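You operate a simulated robot arm through the tools that you are given. There is no shell and no other tool.

The job below is to be done with a simulated two-armed robot. You get a single attempt, and the scene is never put back.

JOB
Check the dipstick, pump the oil up to the H ring and check it again.
Fine: open the yellow valve to pump and shut it after.
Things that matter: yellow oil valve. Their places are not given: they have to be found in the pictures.

It is judged by the outcome, as a careful person would: the job done as asked, and still so three seconds after it is handed in. It fails if anything else is knocked over, pushed out of place, dropped, spilled or broken.

ROBOT AND FRAMES
Two 7-joint arms with fingered hands on one trunk that stands fixed in place. Base frame: the origin is at the foot of the trunk, x ahead of it, y to its left, z up; the work surface is at about z = 510. Units: mm, degrees, N and s.
The left shoulder is at [70, 132, 1192], the right one opposite. With the tool pointing down near the work surface each hand reaches from about 100 to 360 mm from the base axis, measured 20 degrees to its own side. Payload 2.3 kg a hand.
Tool frame (each hand has its own): the origin (TCP) lies between the finger pads and is the grasp point; the fingertips stand 25 mm ahead of it; z points along the fingers, y is the line along which they close. The gripper opens to 88 mm; its body begins 29 mm behind the TCP. The gripper is a hand of 3 fingers: y runs from the thumb to the fingers, the wrist lies at [-13, -97, -162] in the tool frame, and closing takes about 1.5 s.
Orientation is told as [roll, pitch, yaw] about the base's x, y, z axes, in that order, counted from this pose: with the fingers straight down and the wrist toward the robot, the tool's x, y and z point along [0, 1, 0], [1, 0, 0] and [0, 0, -1] of the base frame.

CONTROLS
- The arms move only by the tool servo_tool. It takes "left_plan", "right_plan" or both (then of equal length, played together; a hand with none holds still); each is a list of rows, each a list of 7 numbers: the shift along the tool's x, y, z in mm, then the turn, a rotation vector about the tool's x, y, z in degrees, then the closure in counts, from 0 (fully open) to 255 (shut). In form: [[dx, dy, dz, wx, wy, wz, grip], ...]. A call has 1 to 20 rows; each row is the pose to reach, as a shift and turn from the pose commanded when the call began, along the tool's axes at that moment. Rows are played at 5 a second. More than 50 mm and 8.6 degrees between two rows, or a gripper value outside its range, and nothing of the call is played. Where a pose cannot be reached the arm comes as near as it can. A force on the tool above 60 N (or 10 N above the force at the start of the call, whichever is more), or a blocked arm, ends the call early, and 0.2 s more pass. Each finger travels about 108 mm/s and halts on what it meets, pressing with about 29 N; the grip force reading is that of the motor and also rises with nothing between the fingers. The clock runs only during rows and for 0.2 s after the last one: add rows that repeat a pose to give the fingers time. The reply holds the time, the measured pose of the TCP, the force on the tool along the base axes, the opening and the grip force, in the units named above and with some noise, with the torque about the TCP (base axes, N m) and any sound that the robot's microphone picked up.
- Cameras (640 x 400 px; columns grow to the right, rows downward): "scene" is now at [136.3, -24.2, 1518.5]; the picture's right is [-0.26, -0.96, 0.00], its down [-0.51, 0.14, -0.85] and it looks along [0.82, -0.22, -0.52] (base axes); focal length 214 px, centre (320, 200). "left" rides on the left gripper at [-58, -85, -99] in its tool frame; the picture's right is [-0.67, -0.35, 0.66], its down [0.68, -0.63, 0.37] and it looks along [0.29, 0.69, 0.66] (tool axes); focal length 261 px, centre (320, 200). "right" rides on the right gripper at [58, -85, -99] in its tool frame; the picture's right is [-0.67, 0.35, -0.66], its down [-0.69, -0.63, 0.37] and it looks along [-0.28, 0.69, 0.66] (tool axes); focal length 261 px, centre (320, 200).
- get_image(camera): a new picture of that camera. The clock stands still meanwhile.
- raise_lower(by): slides the trunk up (or, below 0, down) by that many mm; the arms and the scene camera ride with it, the base frame stays. It gives what a move gives, with no picture.
- preshape(shape, hand): the hand has 3 fingers and takes this shape, open, in about a second: jaw (thumb against the fingers, like two jaws); tri (thumb and two fingers); tip (a fingertip pinch); poke (one finger out to press); point (the index stretched); flat (the hand flat); cup (the hand cupped); fist (a fist). The gripper value then closes the fingers along that shape, each until it touches; the sizes above hold for jaw. It gives what a move gives, with no picture.
- head_to(pan, tilt): turns the head with the scene camera to pan (to the left, within 86 degrees either way) and tilt (down, from -29 to 69), counted from straight ahead of the robot. It gives what a move gives.
- pixel_to_xyz(camera, pixels): for up to 12 pixels [column, row] of the newest picture of that camera ("zoom" is the newest enlarged one), the place [x, y, z] in the base frame of the surface seen there, good to about 2 mm. The clock stands still meanwhile.
- inspect(camera, box): a new picture of the part [left, top, right, bottom] of that camera's present view, enlarged. The clock stands still meanwhile.
- finish_job(): hands the job in; it is judged then, once.

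Open the grippers and draw the arms clear of the work before you hand the job in, unless the task says otherwise.

The tools are called after ">>>" as name(argument=value, ...) on one line, values as JSON. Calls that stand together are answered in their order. servo_tool: Moves the arms, as the interface text tells. Its arguments: {"type":"object","properties":{"left_plan":{"type":"array"},"right_plan":{"type":"array"}},"required":[]} The other tools are called the same way: raise_lower (by) moves the trunk up or down; preshape (shape, hand) gives the hand a shape; head_to (pan, tilt) turns the head that bears the scene camera; get_image (camera) takes a picture; pixel_to_xyz (camera, pixels) gives the place of the surface under pixels of a picture; inspect (camera, box) takes an enlarged picture of a part of a camera's view; finish_job () hands the job in.

At the start:

```text
time: 0.0
left_tool_pos: [373.0, 61.7, 1390.8]
left_tool_rot: [0.1, 0.0, 0.0]
left_force: [-0.2, -0.4, 0.2]
left_moment: [-0.01, -0.04, 0.02]
left_gripper_width: 87.5
left_grip_force: 0.1
left_shape: jaw
right_tool_pos: [378.4, -252.2, 1400.8]
right_tool_rot: [0.1, 0.0, 0.0]
right_force: [0.0, 0.2, 0.2]
right_moment: [-0.03, -0.01, -0.02]
right_gripper_width: 87.6
right_grip_force: 0.0
right_shape: jaw
trunk travel left (down, up): [-750.0, 90.0]
head pan, tilt (commanded): [-15.2, 31.6]
```

scene: 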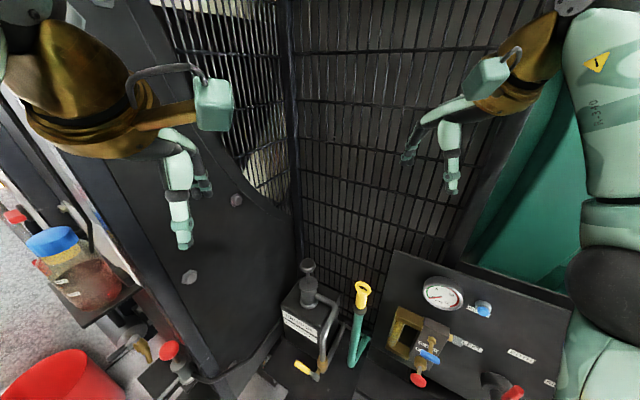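
right: 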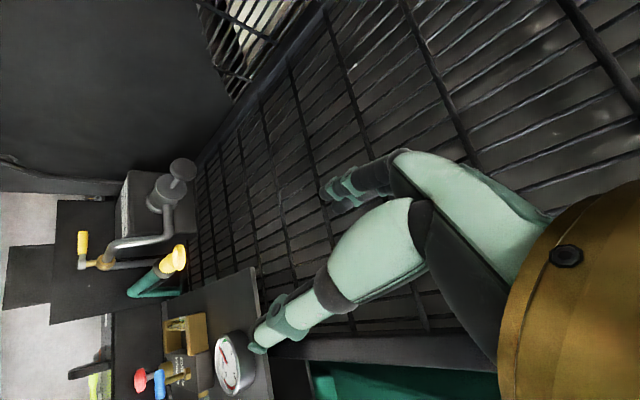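
left: 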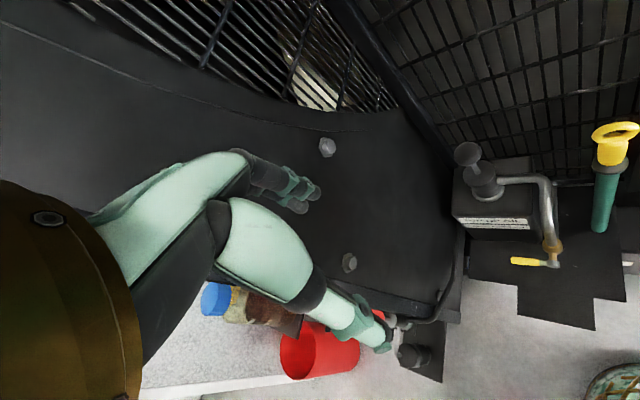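

I see a hand pump with a knob at about (307,268), a yellow-handled valve at (303,368), and a yellow ring dipstick in a green tube at (362,292). I'll enlarge the scene there to read labels and details.

>>> inspect(camera="scene", box=[240, 240, 400, 400])

>>> inspect(camera="left", box=[430, 100, 640, 300])

>>> inspect(camera="right", box=[50, 140, 280, 400])

>>> inspect(camera="scene", box=[380, 260, 580, 400])

```text
2.50 times, centred on (320, 320) of scene
```

zoom: 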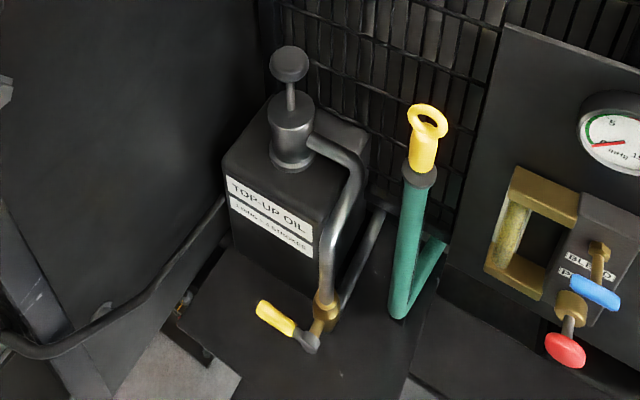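

```text
2.00 times, centred on (535, 200) of left
```

zoom: 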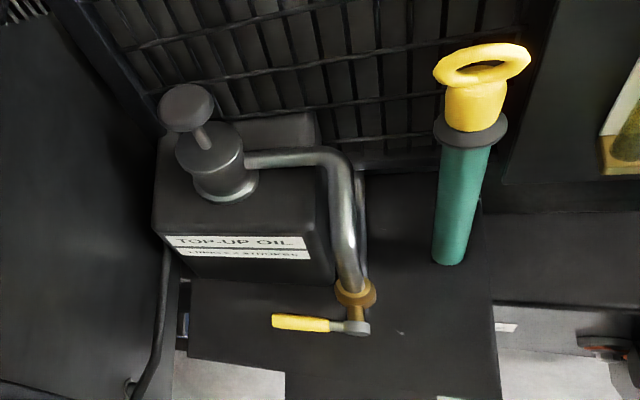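

```text
1.54 times, centred on (165, 270) of right
```

zoom: 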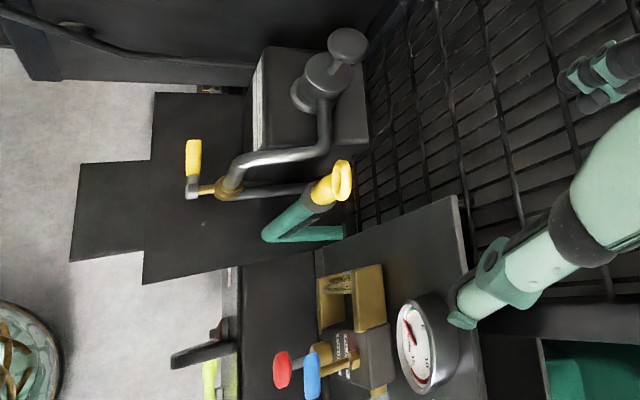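

```text
2.86 times, centred on (480, 330) of scene
```

zoom: 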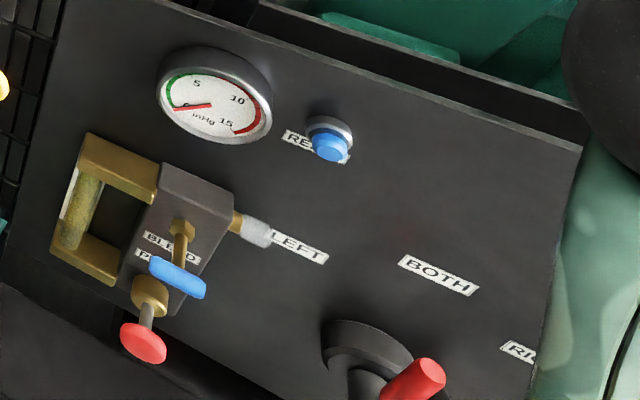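

The tank is labelled "TOP-UP OIL" with a second line I can't read yet. I'll tilt the head down toward it and zoom in on the label.

>>> head_to(pan=-5, tilt=55)

```text
time: 0.9
left_tool_pos: [373.2, 61.5, 1391.1]
left_tool_rot: [0.0, 0.0, 0.1]
left_force: [0.5, -0.1, -0.5]
left_moment: [0.03, 0.0, 0.0]
left_gripper_width: 87.3
left_grip_force: 0.0
left_shape: jaw
right_tool_pos: [378.1, -251.9, 1401.0]
right_tool_rot: [0.0, 0.0, 0.0]
right_force: [-0.2, 0.1, 0.3]
right_moment: [-0.01, 0.02, 0.04]
right_gripper_width: 87.6
right_grip_force: 0.0
right_shape: jaw
trunk travel left (down, up): [-750.0, 90.0]
head pan, tilt (commanded): [-5.0, 55.0]
```

The head has moved; now I take a new scene picture to find everything again.

>>> get_image(camera="scene")

```text
taken
```

scene: 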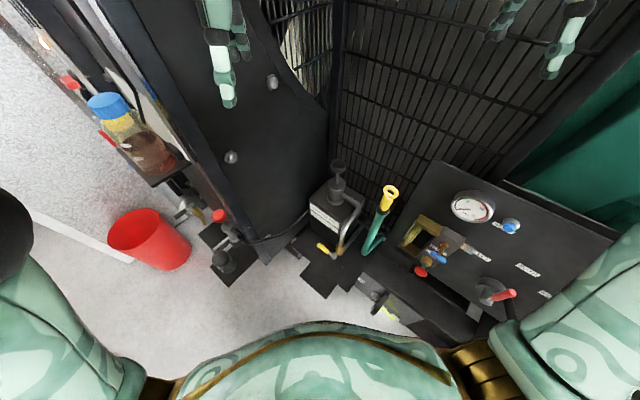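

The pump is now at about (337,185), the valve at (327,248) and the dipstick at (388,195). I enlarge the region to read the label.

>>> inspect(camera="scene", box=[296, 150, 416, 270])

>>> inspect(camera="scene", box=[300, 195, 350, 245])

>>> inspect(camera="scene", box=[60, 70, 260, 300])

```text
3.33 times, centred on (356, 210) of scene
```

zoom: 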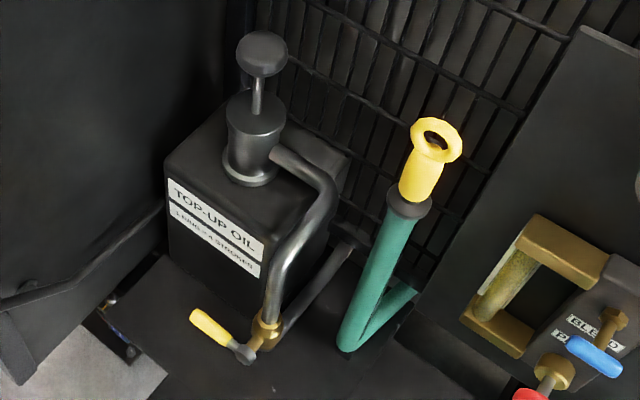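

```text
8.00 times, centred on (325, 220) of scene
```

zoom: 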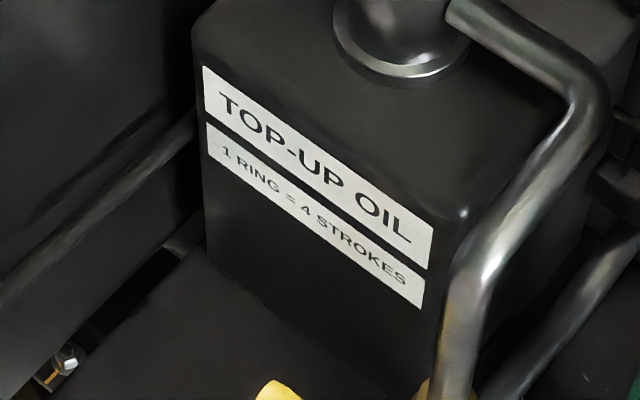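

```text
1.74 times, centred on (160, 185) of scene
```

zoom: 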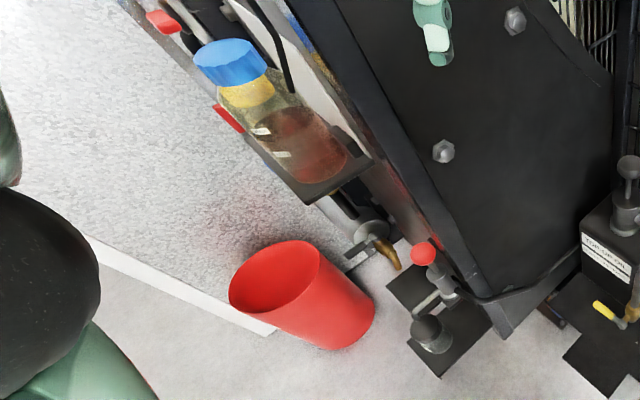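

The label reads "TOP-UP OIL / 1 RING = 4 STROKES". I re-enlarge the pump region so I can take 3D points from it.

>>> inspect(camera="scene", box=[296, 150, 416, 270])

```text
3.33 times, centred on (356, 210) of scene
```

zoom: 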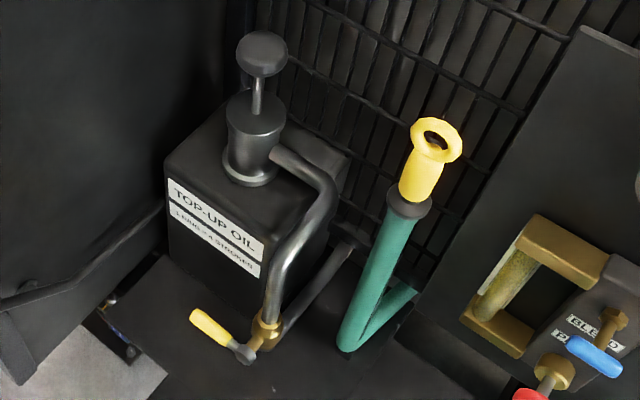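

I take 3D points on the pump knob, pump body, pipe, valve lever, dipstick ring, tube top and base.

>>> pixel_to_xyz(camera="zoom", pixels=[[262, 50], [258, 95], [253, 140], [250, 180], [320, 180], [270, 320], [197, 315], [225, 345], [246, 354], [420, 175], [408, 205], [352, 345]])

>>> pixel_to_xyz(camera="zoom", pixels=[[418, 150], [457, 150], [432, 128], [432, 142], [410, 292], [348, 245], [250, 385], [200, 130], [335, 160], [500, 130], [400, 130], [300, 60]])

```text
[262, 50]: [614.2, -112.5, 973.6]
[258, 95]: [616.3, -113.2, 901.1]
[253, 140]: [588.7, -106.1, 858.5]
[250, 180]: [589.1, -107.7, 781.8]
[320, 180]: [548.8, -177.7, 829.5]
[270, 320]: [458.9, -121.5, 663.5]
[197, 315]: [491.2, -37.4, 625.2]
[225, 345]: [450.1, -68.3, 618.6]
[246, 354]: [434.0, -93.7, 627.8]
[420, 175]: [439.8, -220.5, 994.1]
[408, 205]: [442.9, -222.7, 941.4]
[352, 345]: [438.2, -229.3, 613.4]
```

```text
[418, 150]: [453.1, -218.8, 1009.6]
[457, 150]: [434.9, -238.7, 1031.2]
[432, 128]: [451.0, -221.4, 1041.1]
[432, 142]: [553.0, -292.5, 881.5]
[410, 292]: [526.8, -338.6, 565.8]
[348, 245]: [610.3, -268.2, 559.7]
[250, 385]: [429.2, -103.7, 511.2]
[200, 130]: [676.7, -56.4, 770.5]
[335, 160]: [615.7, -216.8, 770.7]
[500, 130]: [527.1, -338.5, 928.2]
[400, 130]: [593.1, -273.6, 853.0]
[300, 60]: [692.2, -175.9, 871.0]
```

The pump knob is at about (614,-112,974), the valve pivot at (434,-94,628) with its handle tip at (491,-37,625), and the dipstick ring at (445,-228,1035). I look closer at the dipstick and the valve before planning grasps.

>>> inspect(camera="scene", box=[365, 175, 411, 221])

>>> inspect(camera="scene", box=[310, 225, 360, 275])

>>> inspect(camera="scene", box=[315, 150, 365, 200])

```text
8.70 times, centred on (388, 198) of scene
```

zoom: 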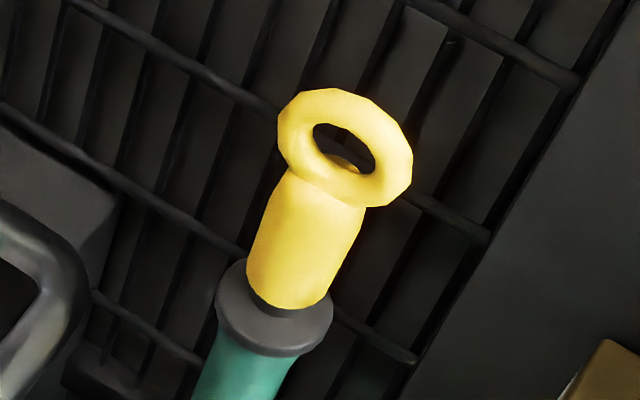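

```text
8.00 times, centred on (335, 250) of scene
```

zoom: 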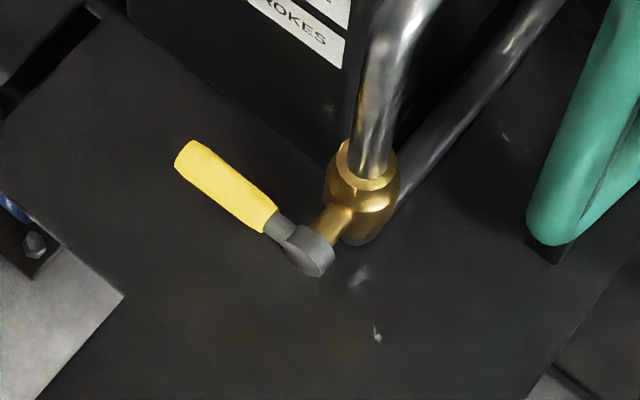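

```text
8.00 times, centred on (340, 175) of scene
```

zoom: 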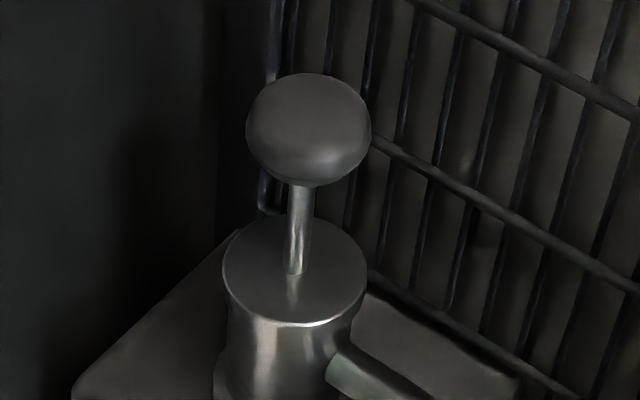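

The last zoom shows the pump knob at zoom (308,128), rod at (298,230) and barrel top at (295,270). I measure those points, then re-zoom to measure the dipstick and valve.

>>> pixel_to_xyz(camera="zoom", pixels=[[308, 80], [250, 125], [368, 125], [308, 110], [308, 150], [308, 180], [298, 200], [296, 265], [230, 265], [360, 280], [290, 315], [345, 370]])

>>> inspect(camera="scene", box=[310, 225, 360, 275])

>>> pixel_to_xyz(camera="zoom", pixels=[[185, 155], [205, 178], [250, 210], [280, 225], [310, 250], [320, 262], [335, 225], [360, 200], [372, 165], [385, 60], [360, 232], [395, 210]])

>>> inspect(camera="scene", box=[365, 175, 411, 221])

>>> pixel_to_xyz(camera="zoom", pixels=[[300, 115], [335, 97], [400, 160], [290, 150], [370, 195], [330, 185], [255, 250], [300, 250], [330, 260], [290, 300], [240, 320], [310, 330]])

```text
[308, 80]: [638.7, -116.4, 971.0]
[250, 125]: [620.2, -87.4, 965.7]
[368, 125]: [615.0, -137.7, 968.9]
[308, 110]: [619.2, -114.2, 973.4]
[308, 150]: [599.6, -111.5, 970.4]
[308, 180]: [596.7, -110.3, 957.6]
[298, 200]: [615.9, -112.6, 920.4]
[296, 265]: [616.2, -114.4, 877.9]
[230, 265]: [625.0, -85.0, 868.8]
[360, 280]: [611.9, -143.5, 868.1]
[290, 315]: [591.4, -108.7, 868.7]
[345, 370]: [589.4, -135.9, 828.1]
```

```text
8.00 times, centred on (335, 250) of scene
```

zoom: 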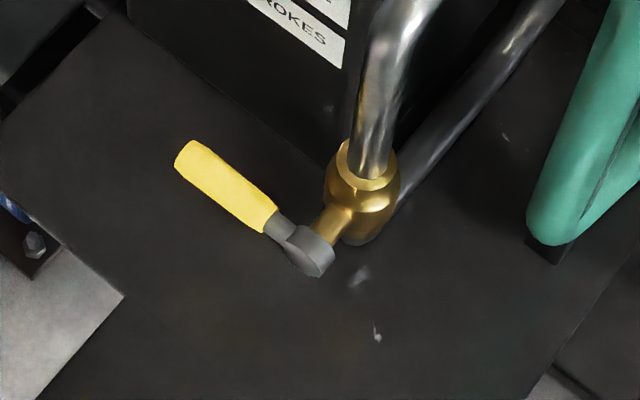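

```text
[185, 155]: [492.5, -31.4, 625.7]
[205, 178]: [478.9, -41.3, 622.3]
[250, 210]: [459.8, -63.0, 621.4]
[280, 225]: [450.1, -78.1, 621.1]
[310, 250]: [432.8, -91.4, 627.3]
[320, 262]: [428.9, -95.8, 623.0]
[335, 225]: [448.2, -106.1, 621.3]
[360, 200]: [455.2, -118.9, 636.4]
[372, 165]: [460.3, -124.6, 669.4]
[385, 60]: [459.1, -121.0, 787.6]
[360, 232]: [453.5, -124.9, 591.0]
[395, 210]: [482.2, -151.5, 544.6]
```

```text
8.70 times, centred on (388, 198) of scene
```

zoom: 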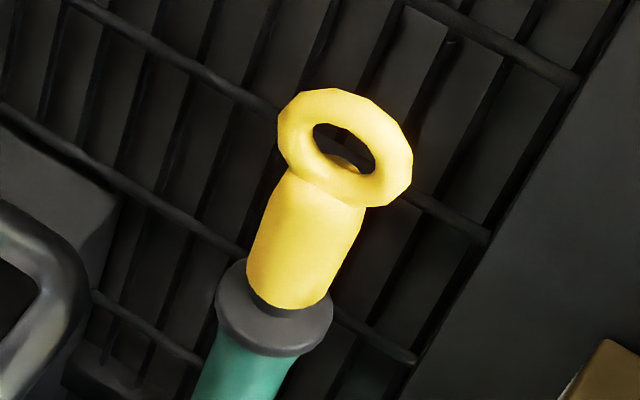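

```text
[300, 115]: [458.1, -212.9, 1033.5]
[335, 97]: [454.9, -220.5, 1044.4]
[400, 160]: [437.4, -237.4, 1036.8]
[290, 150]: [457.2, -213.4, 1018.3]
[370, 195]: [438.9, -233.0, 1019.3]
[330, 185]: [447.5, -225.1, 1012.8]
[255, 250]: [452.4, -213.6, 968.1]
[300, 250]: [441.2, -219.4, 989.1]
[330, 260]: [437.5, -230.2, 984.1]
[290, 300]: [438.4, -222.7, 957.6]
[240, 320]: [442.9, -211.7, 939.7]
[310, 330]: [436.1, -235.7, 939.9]
```

The ring lies in a vertical plane (from (458,-213) to (437,-237)) and is about 10 mm thick, with a 26 mm plug below it centred near (448,-226). I bring the right hand above it, turned by -40° yaw so the fingers close along the ring's normal.

>>> servo_tool(right_plan=[[3.3, 8.7, 34, 0, 0, 5, 0], [6.6, 17.4, 68, 0, 0, 10, 0], [9.8, 26.1, 102, 0, 0, 15, 0], [13.1, 34.8, 136, 0, 0, 20, 0], [16.4, 43.5, 169, 0, 0, 25, 0], [19.7, 52.2, 203, 0, 0, 30, 0], [22.9, 60.9, 237, 0, 0, 35, 0], [26.2, 69.6, 271, 0, 0, 40, 0], [26.2, 69.6, 271, 0, 0, 40, 0]])

```text
time: 2.9
left_tool_pos: [373.0, 61.5, 1390.9]
left_tool_rot: [0.0, 0.0, 0.0]
left_force: [0.1, 0.2, -0.3]
left_moment: [0.01, 0.03, 0.0]
left_gripper_width: 87.4
left_grip_force: 0.1
left_shape: jaw
right_tool_pos: [447.5, -227.3, 1129.8]
right_tool_rot: [0.0, 0.1, -40.1]
right_force: [0.0, -0.6, -0.6]
right_moment: [0.02, -0.02, -0.01]
right_gripper_width: 87.5
right_grip_force: 0.0
right_shape: jaw
trunk travel left (down, up): [-750.0, 90.0]
head pan, tilt (commanded): [-5.0, 55.0]
```

The right hand is at (447,-227,1130) as commanded. I check the ring's alignment in the right wrist camera and in the scene.

>>> get_image(camera="right")

>>> inspect(camera="scene", box=[340, 120, 460, 240])

```text
taken
```

right: 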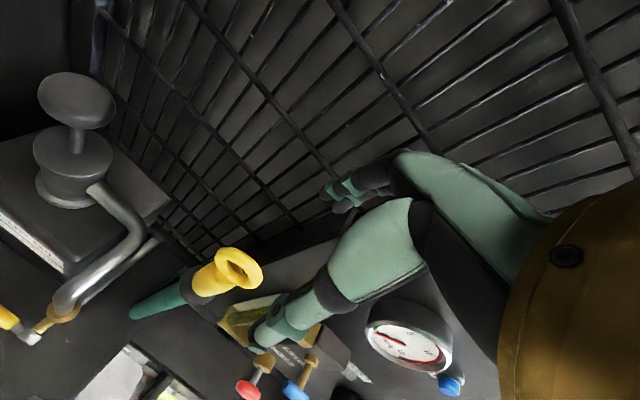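

```text
3.33 times, centred on (400, 180) of scene
```

zoom: 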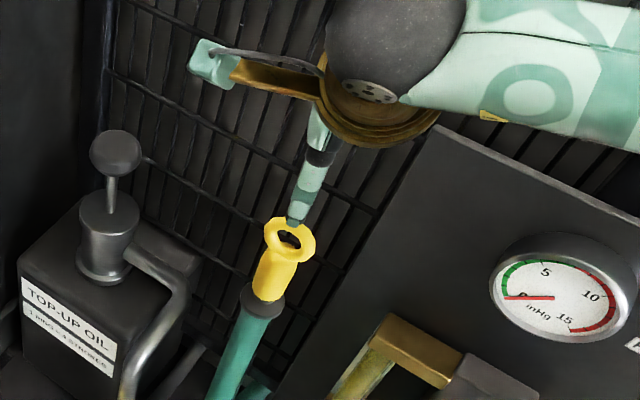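

In the right camera the yellow ring is at (240,268) and the plug at (210,275); I measure them from this view to refine the axis.

>>> inspect(camera="right", box=[170, 230, 290, 320])

```text
4.44 times, centred on (230, 275) of right
```

zoom: 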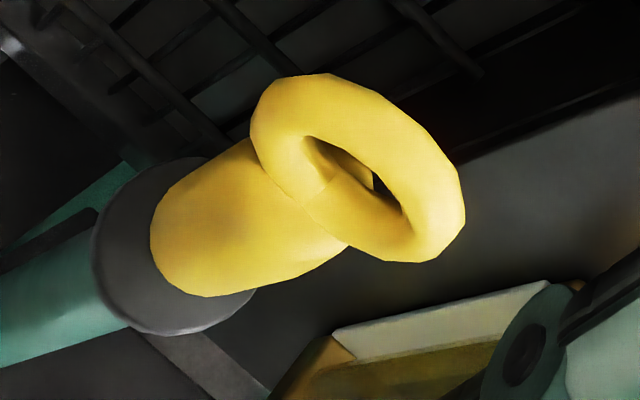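

I sample the ring rim, the plug sides and the collar in this zoom.

>>> pixel_to_xyz(camera="zoom", pixels=[[290, 85], [262, 120], [340, 80], [420, 140], [455, 190], [440, 240], [400, 255], [300, 195], [230, 155], [160, 220], [210, 285], [330, 250]])

>>> pixel_to_xyz(camera="zoom", pixels=[[185, 165], [105, 240], [150, 320], [235, 305], [120, 200], [220, 230], [50, 290], [330, 150], [200, 190], [250, 270], [190, 250], [290, 240]])

```text
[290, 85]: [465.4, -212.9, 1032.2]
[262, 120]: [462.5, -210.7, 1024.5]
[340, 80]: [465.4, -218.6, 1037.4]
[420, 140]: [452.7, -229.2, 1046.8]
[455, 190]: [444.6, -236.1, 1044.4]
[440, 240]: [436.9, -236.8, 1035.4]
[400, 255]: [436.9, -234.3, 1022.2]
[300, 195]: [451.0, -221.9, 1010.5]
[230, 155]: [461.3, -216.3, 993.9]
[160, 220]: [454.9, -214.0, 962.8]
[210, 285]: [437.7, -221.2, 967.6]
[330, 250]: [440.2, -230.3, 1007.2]
```

```text
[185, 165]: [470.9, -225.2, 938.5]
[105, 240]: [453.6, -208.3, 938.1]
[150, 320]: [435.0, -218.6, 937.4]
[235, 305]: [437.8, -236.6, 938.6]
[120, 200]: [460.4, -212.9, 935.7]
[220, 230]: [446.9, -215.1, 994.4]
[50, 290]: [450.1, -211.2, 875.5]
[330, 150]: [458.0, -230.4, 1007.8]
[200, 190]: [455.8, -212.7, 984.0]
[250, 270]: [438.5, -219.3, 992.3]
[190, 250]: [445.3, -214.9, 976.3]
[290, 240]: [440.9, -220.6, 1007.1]
```

The plug axis is at about (451,-226), and the ring top is at 1048. I lower the open hand straight down to a TCP of z≈1022.

>>> servo_tool(right_plan=[[2.2, 2.2, 25, 0, 0, 0, 0], [2.2, 2.2, 50, 0, 0, 0, 0], [2.2, 2.2, 75, 0, 0, 0, 0], [2.2, 2.2, 92, 0, 0, 0, 0], [2.2, 2.2, 100, 0, 0, 0, 0], [2.2, 2.2, 107, 0, 0, 0, 0], [2.2, 2.2, 107, 0, 0, 0, 0]])

```text
time: 4.5
left_tool_pos: [373.7, 62.3, 1389.4]
left_tool_rot: [0.0, 0.0, 0.1]
left_force: [0.6, -0.1, -0.3]
left_moment: [0.03, -0.03, 0.02]
left_gripper_width: 87.8
left_grip_force: 0.1
left_shape: jaw
right_tool_pos: [451.0, -225.0, 1023.0]
right_tool_rot: [0.0, 0.0, -40.0]
right_force: [0.9, 0.0, 0.4]
right_moment: [0.01, -0.04, -0.02]
right_gripper_width: 87.5
right_grip_force: 0.1
right_shape: jaw
trunk travel left (down, up): [-750.0, 90.0]
head pan, tilt (commanded): [-5.0, 55.0]
```

The hand is at z=1023 with no contact force. I look at the right camera and scene zoom to check that the ring is between the fingers.

>>> inspect(camera="right", box=[160, 100, 480, 300])

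>>> inspect(camera="scene", box=[350, 150, 430, 230])

```text
2.00 times, centred on (320, 200) of right
```

zoom: 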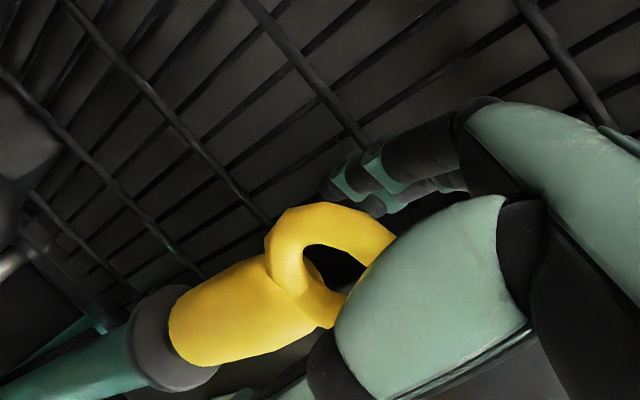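

```text
5.00 times, centred on (390, 190) of scene
```

zoom: 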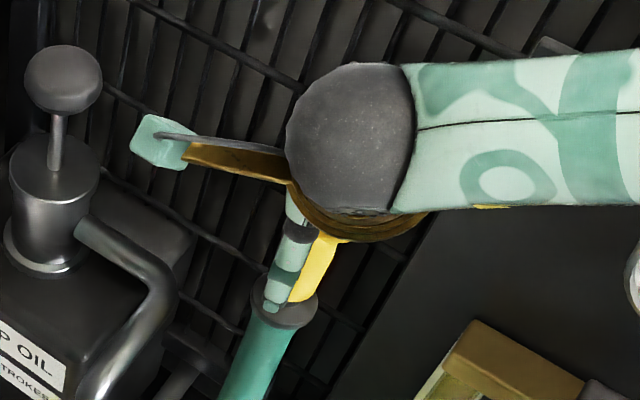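

The ring sits between thumb and fingers with the palm clear. I close the hand on the plug and wait.

>>> servo_tool(right_plan=[[0, 0, 0, 0, 0, 0, 60], [0, 0, 0, 0, 0, 0, 110], [0, 0, 0, 0, 0, 0, 150], [0, 0, 0, 0, 0, 0, 190], [0, 0, 0, 0, 0, 0, 230], [0, 0, 0, 0, 0, 0, 255], [0, 0, 0, 0, 0, 0, 255], [0, 0, 0, 0, 0, 0, 255], [0, 0, 0, 0, 0, 0, 255]])

>>> inspect(camera="right", box=[160, 100, 480, 300])

```text
time: 6.5
left_tool_pos: [373.4, 61.8, 1390.2]
left_tool_rot: [0.0, 0.0, 0.0]
left_force: [-0.6, -0.5, 0.6]
left_moment: [-0.01, 0.01, 0.03]
left_gripper_width: 87.9
left_grip_force: 0.0
left_shape: jaw
right_tool_pos: [450.1, -226.8, 1021.8]
right_tool_rot: [0.0, 0.0, -40.1]
right_force: [-0.2, -0.2, -0.7]
right_moment: [-0.02, -0.01, -0.02]
right_gripper_width: 21.0
right_grip_force: 28.8
right_shape: jaw
trunk travel left (down, up): [-750.0, 90.0]
head pan, tilt (commanded): [-5.0, 55.0]
```

```text
2.00 times, centred on (320, 200) of right
```

zoom: 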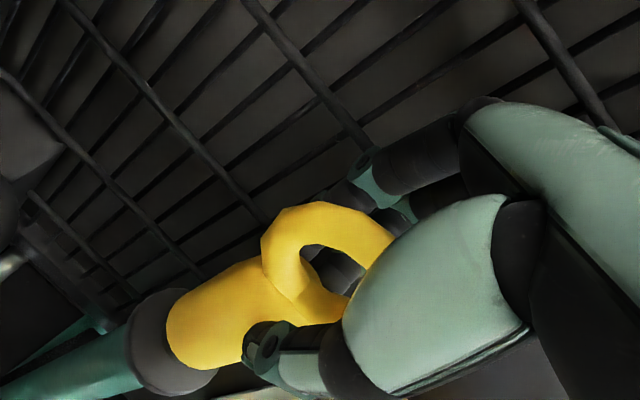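

It grips at 21 mm width with 28.8 N, and the thumb tip is on the plug. I lift straight up slowly by 60 mm to begin with.

>>> servo_tool(right_plan=[[0, 0, -8, 0, 0, 0, 255], [0, 0, -18, 0, 0, 0, 255], [0, 0, -30, 0, 0, 0, 255], [0, 0, -45, 0, 0, 0, 255], [0, 0, -60, 0, 0, 0, 255], [0, 0, -60, 0, 0, 0, 255]])

>>> inspect(camera="right", box=[160, 100, 480, 300])

>>> inspect(camera="scene", box=[350, 120, 450, 220])

```text
time: 7.9
left_tool_pos: [372.5, 60.9, 1390.8]
left_tool_rot: [0.0, 0.0, 0.1]
left_force: [1.3, 0.0, -1.6]
left_moment: [-0.01, 0.0, -0.01]
left_gripper_width: 87.5
left_grip_force: 0.0
left_shape: jaw
right_tool_pos: [451.1, -225.3, 1082.2]
right_tool_rot: [0.0, 0.0, -39.9]
right_force: [-0.1, -0.3, -1.2]
right_moment: [-0.05, -0.02, 0.01]
right_gripper_width: 21.0
right_grip_force: 28.8
right_shape: jaw
trunk travel left (down, up): [-750.0, 90.0]
head pan, tilt (commanded): [-5.0, 55.0]
```

```text
2.00 times, centred on (320, 200) of right
```

zoom: 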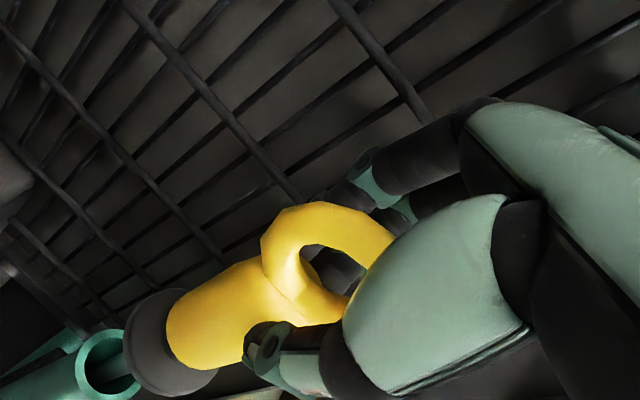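

```text
4.00 times, centred on (400, 170) of scene
```

zoom: 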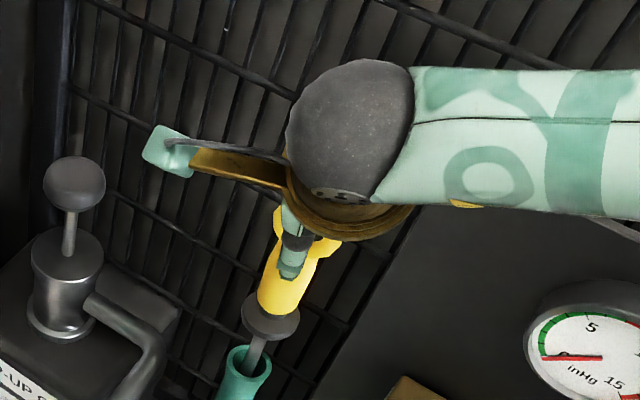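

The stopper and its blade are coming out of the open tube mouth smoothly with no load. I keep lifting vertically another 200 mm.

>>> servo_tool(right_plan=[[0, 0, -20, 0, 0, 0, 255], [0, 0, -40, 0, 0, 0, 255], [0, 0, -60, 0, 0, 0, 255], [0, 0, -80, 0, 0, 0, 255], [0, 0, -100, 0, 0, 0, 255], [0, 0, -120, 0, 0, 0, 255], [0, 0, -140, 0, 0, 0, 255], [0, 0, -160, 0, 0, 0, 255], [0, 0, -180, 0, 0, 0, 255], [0, 0, -200, 0, 0, 0, 255], [0, 0, -200, 0, 0, 0, 255]])

>>> get_image(camera="scene")

```text
time: 10.3
left_tool_pos: [373.0, 61.2, 1389.5]
left_tool_rot: [0.0, 0.0, 0.0]
left_force: [0.4, 0.5, 0.2]
left_moment: [0.02, -0.02, 0.0]
left_gripper_width: 87.7
left_grip_force: 0.0
left_shape: jaw
right_tool_pos: [451.5, -227.5, 1282.4]
right_tool_rot: [-0.2, 0.1, -40.0]
right_force: [0.0, 0.7, -1.4]
right_moment: [0.04, -0.03, 0.0]
right_gripper_width: 20.8
right_grip_force: 28.9
right_shape: jaw
trunk travel left (down, up): [-750.0, 90.0]
head pan, tilt (commanded): [-5.0, 55.0]
```

```text
taken
```

scene: 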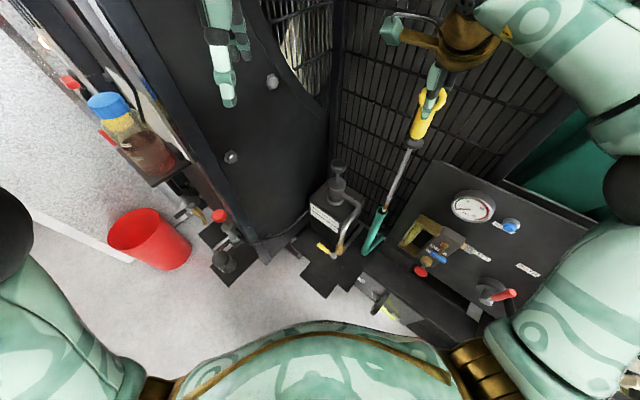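

The blade is visible from (410,145) down to the tube at (382,210). I enlarge it to see whether any marks are showing.

>>> inspect(camera="scene", box=[360, 125, 440, 225])

>>> get_image(camera="right")

```text
4.00 times, centred on (400, 175) of scene
```

zoom: 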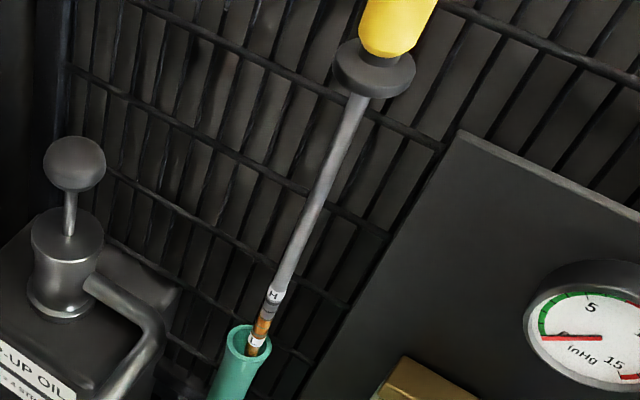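

```text
taken
```

right: 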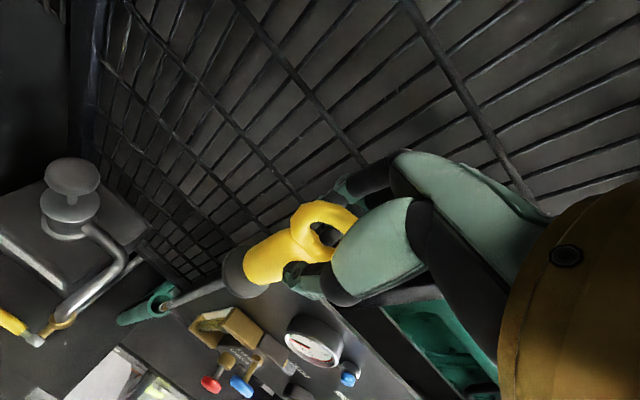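

The H and L marks are just emerging above the tube mouth. I zoom in tightly on that section.

>>> inspect(camera="scene", box=[414, 190, 434, 218])

>>> inspect(camera="scene", box=[375, 192, 395, 218])

```text
14.29 times, centred on (424, 204) of scene
```

zoom: 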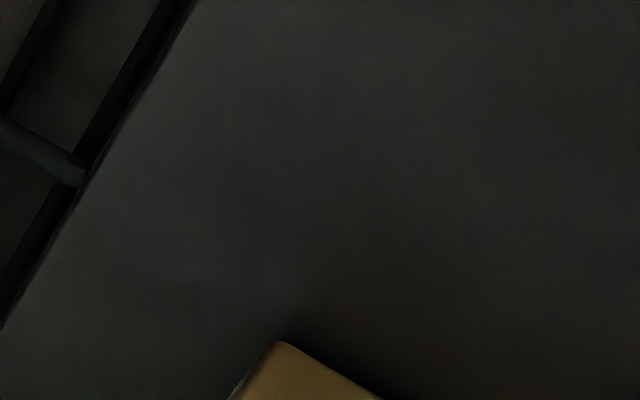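

```text
15.38 times, centred on (385, 205) of scene
```

zoom: 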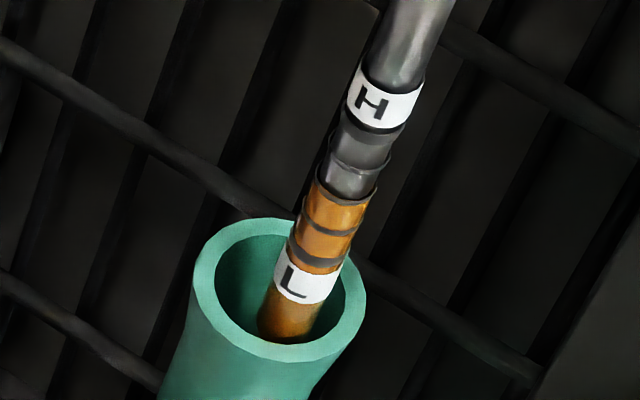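

The oil film (orange) reaches from below L up to a ring partway between L and H. I lift 25 mm more to see the whole scale clear of the tube.

>>> servo_tool(right_plan=[[0, 0, -10, 0, 0, 0, 255], [0, 0, -20, 0, 0, 0, 255], [0, 0, -28, 0, 0, 0, 255], [0, 0, -28, 0, 0, 0, 255]])

>>> inspect(camera="scene", box=[375, 180, 399, 210])

```text
time: 11.3
left_tool_pos: [373.5, 61.0, 1389.6]
left_tool_rot: [0.0, 0.0, 0.1]
left_force: [0.2, -0.5, -0.6]
left_moment: [0.02, 0.01, -0.02]
left_gripper_width: 87.7
left_grip_force: 0.1
left_shape: jaw
right_tool_pos: [451.3, -226.9, 1309.4]
right_tool_rot: [0.1, 0.0, -40.0]
right_force: [0.1, -0.4, -0.1]
right_moment: [0.02, 0.01, -0.01]
right_gripper_width: 20.6
right_grip_force: 29.2
right_shape: jaw
trunk travel left (down, up): [-750.0, 90.0]
head pan, tilt (commanded): [-5.0, 55.0]
```

```text
13.33 times, centred on (387, 195) of scene
```

zoom: 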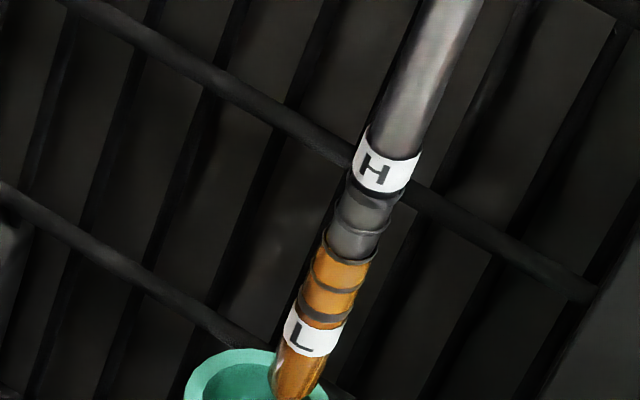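

Now the whole scale from H to L is clear of the tube. I zoom further on the ring region.

>>> inspect(camera="scene", box=[381, 189, 397, 209])

>>> inspect(camera="scene", box=[384, 190, 394, 199])

>>> inspect(camera="scene", box=[382, 196, 392, 205])

```text
16.00 times, centred on (389, 199) of scene
```

zoom: 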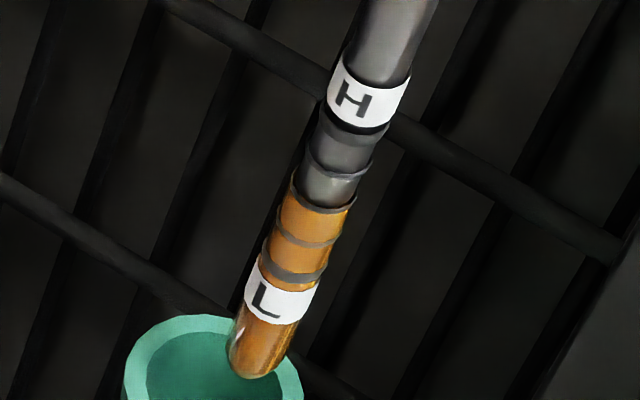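

```text
16.00 times, centred on (389, 194) of scene
```

zoom: 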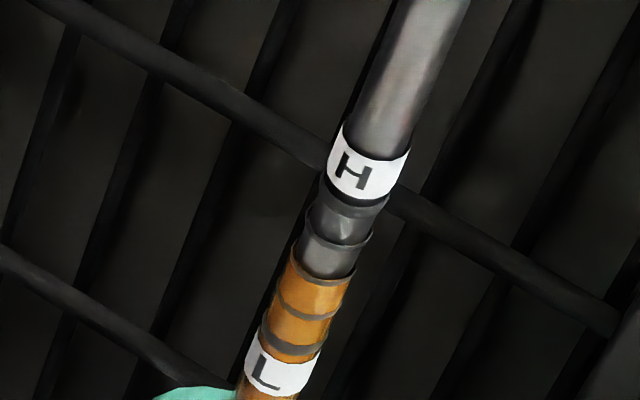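

```text
16.00 times, centred on (387, 200) of scene
```

zoom: 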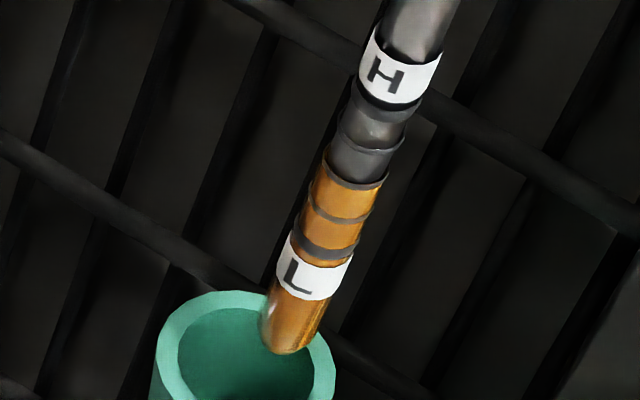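

The newest zoom shows, top to bottom: the H label, a ring under it, ring, ring with the oil top right at it, ring, then the thick ring above the L label. I measure their positions along the stick.

>>> pixel_to_xyz(camera="zoom", pixels=[[402, 52], [390, 95], [382, 108], [371, 147], [357, 182], [355, 188], [343, 215], [330, 250], [318, 265], [310, 292], [292, 345], [375, 125]])

```text
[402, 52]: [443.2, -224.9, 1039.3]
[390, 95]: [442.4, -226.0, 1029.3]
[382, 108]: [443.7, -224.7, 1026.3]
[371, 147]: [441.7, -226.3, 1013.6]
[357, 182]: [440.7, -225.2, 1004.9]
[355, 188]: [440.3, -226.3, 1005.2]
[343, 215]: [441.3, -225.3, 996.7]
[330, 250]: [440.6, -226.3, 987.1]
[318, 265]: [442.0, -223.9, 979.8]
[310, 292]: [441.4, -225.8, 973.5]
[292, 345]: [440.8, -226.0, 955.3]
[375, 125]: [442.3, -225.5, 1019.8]
```

The rings are spaced about 10 mm: H ring at z≈1026, then 1015, 1005 (oil top), 996, 987 (L ring), so the oil is two rings low, which is 8 strokes. I check the tube mouth against the tip before putting the stick back.

>>> inspect(camera="right", box=[100, 240, 260, 340])

>>> inspect(camera="scene", box=[374, 198, 394, 222])

```text
4.00 times, centred on (180, 290) of right
```

zoom: 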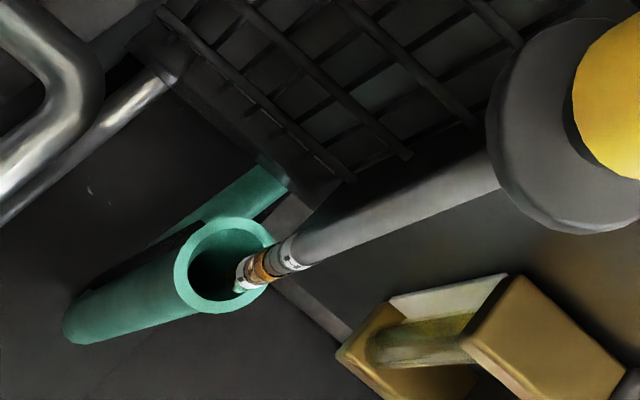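

```text
16.00 times, centred on (384, 210) of scene
```

zoom: 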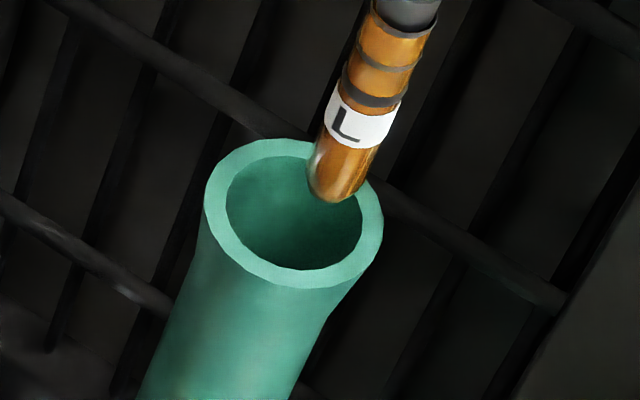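

I measure the tube mouth rim and the tip in this zoom.

>>> pixel_to_xyz(camera="zoom", pixels=[[215, 200], [280, 150], [372, 215], [300, 278], [250, 262], [240, 158], [355, 260], [340, 190], [350, 150], [318, 185], [365, 180], [385, 40]])

```text
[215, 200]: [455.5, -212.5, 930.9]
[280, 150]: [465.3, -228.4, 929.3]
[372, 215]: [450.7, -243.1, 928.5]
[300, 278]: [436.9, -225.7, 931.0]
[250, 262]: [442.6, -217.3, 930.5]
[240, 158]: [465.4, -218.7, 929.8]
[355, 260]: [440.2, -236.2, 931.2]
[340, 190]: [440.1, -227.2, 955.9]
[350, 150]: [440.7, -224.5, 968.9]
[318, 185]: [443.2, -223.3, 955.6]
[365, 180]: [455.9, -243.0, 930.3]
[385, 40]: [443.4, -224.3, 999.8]
```

The tube mouth centre is at about (452,-228) and the stick's tip axis at about (446,-229), so it leans about 6 mm toward me. I shift the hand +5 mm in x and lower 35 mm slowly so the tip enters the tube.

>>> servo_tool(right_plan=[[2, 1.6, 0, 0, 0, 0, 255], [4, 3.2, 0, 0, 0, 0, 255], [4, 3.2, 8, 0, 0, 0, 255], [4, 3.2, 16, 0, 0, 0, 255], [4, 3.2, 24, 0, 0, 0, 255], [4, 3.2, 35, 0, 0, 0, 255], [4, 3.2, 35, 0, 0, 0, 255]])

>>> inspect(camera="scene", box=[374, 198, 394, 222])

>>> inspect(camera="right", box=[100, 240, 260, 340])

```text
time: 12.9
left_tool_pos: [373.1, 62.5, 1389.9]
left_tool_rot: [-0.1, 0.0, 0.0]
left_force: [0.4, 0.5, 0.5]
left_moment: [0.01, 0.03, 0.01]
left_gripper_width: 87.8
left_grip_force: 0.0
left_shape: jaw
right_tool_pos: [456.2, -225.9, 1275.0]
right_tool_rot: [0.0, 0.0, -40.0]
right_force: [-0.4, 0.0, -0.9]
right_moment: [0.01, -0.01, -0.02]
right_gripper_width: 20.7
right_grip_force: 28.8
right_shape: jaw
trunk travel left (down, up): [-750.0, 90.0]
head pan, tilt (commanded): [-5.0, 55.0]
```

```text
16.00 times, centred on (384, 210) of scene
```

zoom: 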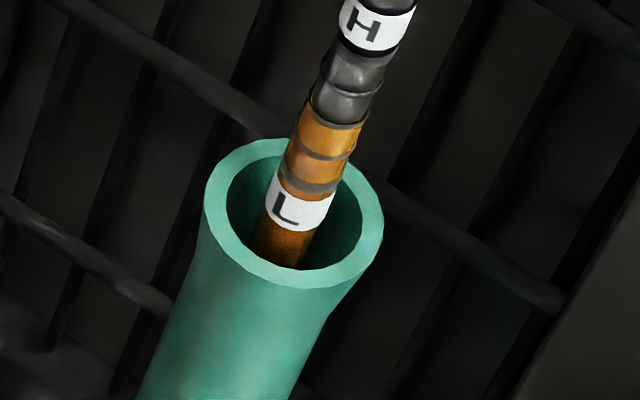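

```text
4.00 times, centred on (180, 290) of right
```

zoom: 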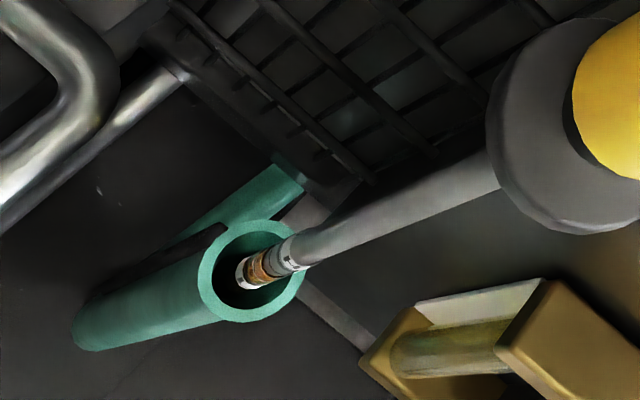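

The tip is inside the mouth and centred. I lower the rest of the way (about 252 mm), drifting back to the original lateral position.

>>> servo_tool(right_plan=[[-0.3, -0.2, 20, 0, 0, 0, 255], [-0.6, -0.5, 40, 0, 0, 0, 255], [-0.9, -0.7, 60, 0, 0, 0, 255], [-1.2, -1.0, 80, 0, 0, 0, 255], [-1.5, -1.2, 100, 0, 0, 0, 255], [-1.8, -1.5, 120, 0, 0, 0, 255], [-2.1, -1.7, 140, 0, 0, 0, 255], [-2.4, -2.0, 160, 0, 0, 0, 255], [-2.8, -2.2, 180, 0, 0, 0, 255], [-3.2, -2.5, 200, 0, 0, 0, 255], [-3.5, -2.8, 220, 0, 0, 0, 255], [-3.8, -3.0, 235, 0, 0, 0, 255], [-4, -3.2, 245, 0, 0, 0, 255], [-4, -3.2, 250, 0, 0, 0, 255], [-4, -3.2, 250, 0, 0, 0, 255]])

>>> inspect(camera="right", box=[160, 100, 480, 300])

```text
time: 16.1
left_tool_pos: [373.7, 61.7, 1392.1]
left_tool_rot: [0.0, -0.1, 0.1]
left_force: [-0.6, 0.3, 0.7]
left_moment: [0.0, 0.0, 0.02]
left_gripper_width: 87.5
left_grip_force: 0.1
left_shape: jaw
right_tool_pos: [451.2, -226.4, 1024.9]
right_tool_rot: [0.0, -0.1, -40.0]
right_force: [-0.7, 0.1, -1.4]
right_moment: [-0.01, -0.03, -0.03]
right_gripper_width: 20.8
right_grip_force: 29.0
right_shape: jaw
trunk travel left (down, up): [-750.0, 90.0]
head pan, tilt (commanded): [-5.0, 55.0]
```

```text
2.00 times, centred on (320, 200) of right
```

zoom: 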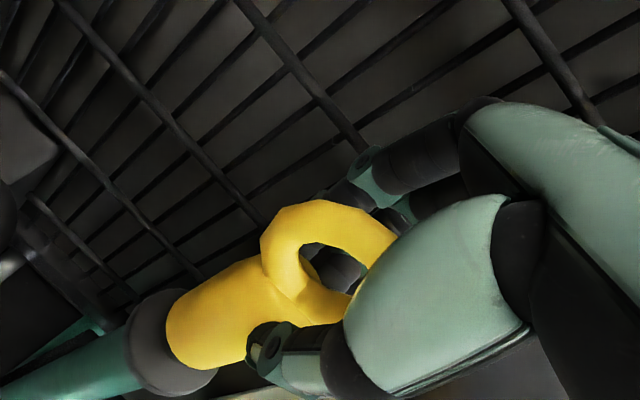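

The stick is about 2–3 mm above its seat. I lower the last 3 mm, then open the fingers to release.

>>> servo_tool(right_plan=[[0, 0, 1.5, 0, 0, 0, 255], [0, 0, 3, 0, 0, 0, 255], [0, 0, 3, 0, 0, 0, 255]])

```text
time: 16.9
left_tool_pos: [374.0, 62.5, 1389.6]
left_tool_rot: [0.0, 0.0, 0.0]
left_force: [-0.2, 0.6, 0.5]
left_moment: [-0.02, 0.02, 0.0]
left_gripper_width: 87.6
left_grip_force: 0.0
left_shape: jaw
right_tool_pos: [450.1, -225.6, 1022.5]
right_tool_rot: [0.0, 0.0, -40.0]
right_force: [-0.4, -0.6, -1.5]
right_moment: [0.03, -0.01, 0.04]
right_gripper_width: 20.7
right_grip_force: 29.2
right_shape: jaw
trunk travel left (down, up): [-750.0, 90.0]
head pan, tilt (commanded): [-5.0, 55.0]
```

It is at z=1022.5 with the weight still about -1.5 N, so nearly seated. I open the fingers in place.

>>> servo_tool(right_plan=[[0, 0, 1, 0, 0, 0, 255], [0, 0, 1, 0, 0, 0, 180], [0, 0, 1, 0, 0, 0, 120], [0, 0, 0, 0, 0, 0, 60], [0, 0, 0, 0, 0, 0, 0], [0, 0, 0, 0, 0, 0, 0], [0, 0, 0, 0, 0, 0, 0]])

>>> inspect(camera="right", box=[160, 100, 480, 300])

>>> inspect(camera="scene", box=[365, 175, 411, 221])

```text
time: 18.5
left_tool_pos: [374.0, 62.4, 1391.0]
left_tool_rot: [0.0, 0.0, 0.0]
left_force: [0.1, -0.3, -0.3]
left_moment: [0.03, 0.01, 0.03]
left_gripper_width: 87.6
left_grip_force: 0.1
left_shape: jaw
right_tool_pos: [450.3, -225.6, 1023.6]
right_tool_rot: [0.0, 0.0, -40.1]
right_force: [0.0, -0.6, 0.2]
right_moment: [0.01, 0.0, 0.04]
right_gripper_width: 87.4
right_grip_force: 0.1
right_shape: jaw
trunk travel left (down, up): [-750.0, 90.0]
head pan, tilt (commanded): [-5.0, 55.0]
```

```text
2.00 times, centred on (320, 200) of right
```

zoom: 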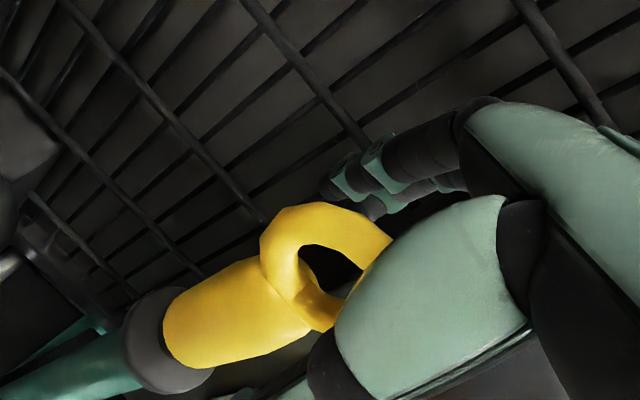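

```text
8.70 times, centred on (388, 198) of scene
```

zoom: 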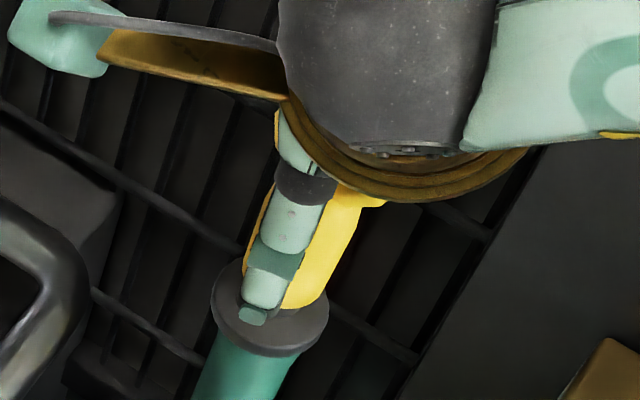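

The dipstick is released and seated on its collar. I raise the right hand straight up 120 mm clear of it.

>>> servo_tool(right_plan=[[0, 0, -10, 0, 0, 0, 0], [0, 0, -25, 0, 0, 0, 0], [0, 0, -50, 0, 0, 0, 0], [0, 0, -80, 0, 0, 0, 0], [0, 0, -120, 0, 0, 0, 0], [0, 0, -120, 0, 0, 0, 0]])

>>> get_image(camera="scene")

```text
time: 19.9
left_tool_pos: [373.2, 62.2, 1389.4]
left_tool_rot: [-0.1, 0.1, 0.0]
left_force: [-0.9, 0.6, 0.0]
left_moment: [-0.04, -0.01, 0.01]
left_gripper_width: 87.5
left_grip_force: 0.2
left_shape: jaw
right_tool_pos: [449.7, -226.3, 1142.1]
right_tool_rot: [-0.1, 0.0, -40.0]
right_force: [0.1, -0.1, 0.0]
right_moment: [0.03, -0.02, 0.0]
right_gripper_width: 87.4
right_grip_force: 0.0
right_shape: jaw
trunk travel left (down, up): [-750.0, 90.0]
head pan, tilt (commanded): [-5.0, 55.0]
```

```text
taken
```

scene: 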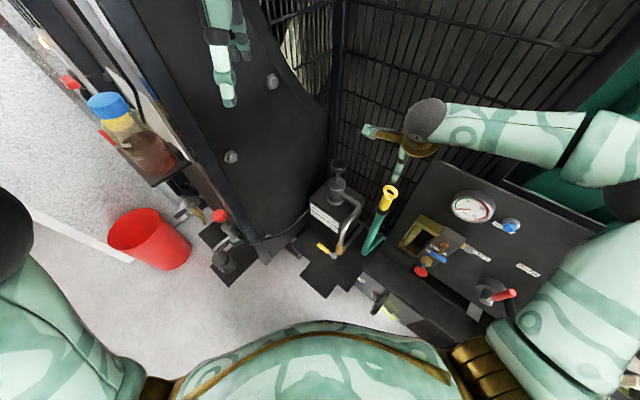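

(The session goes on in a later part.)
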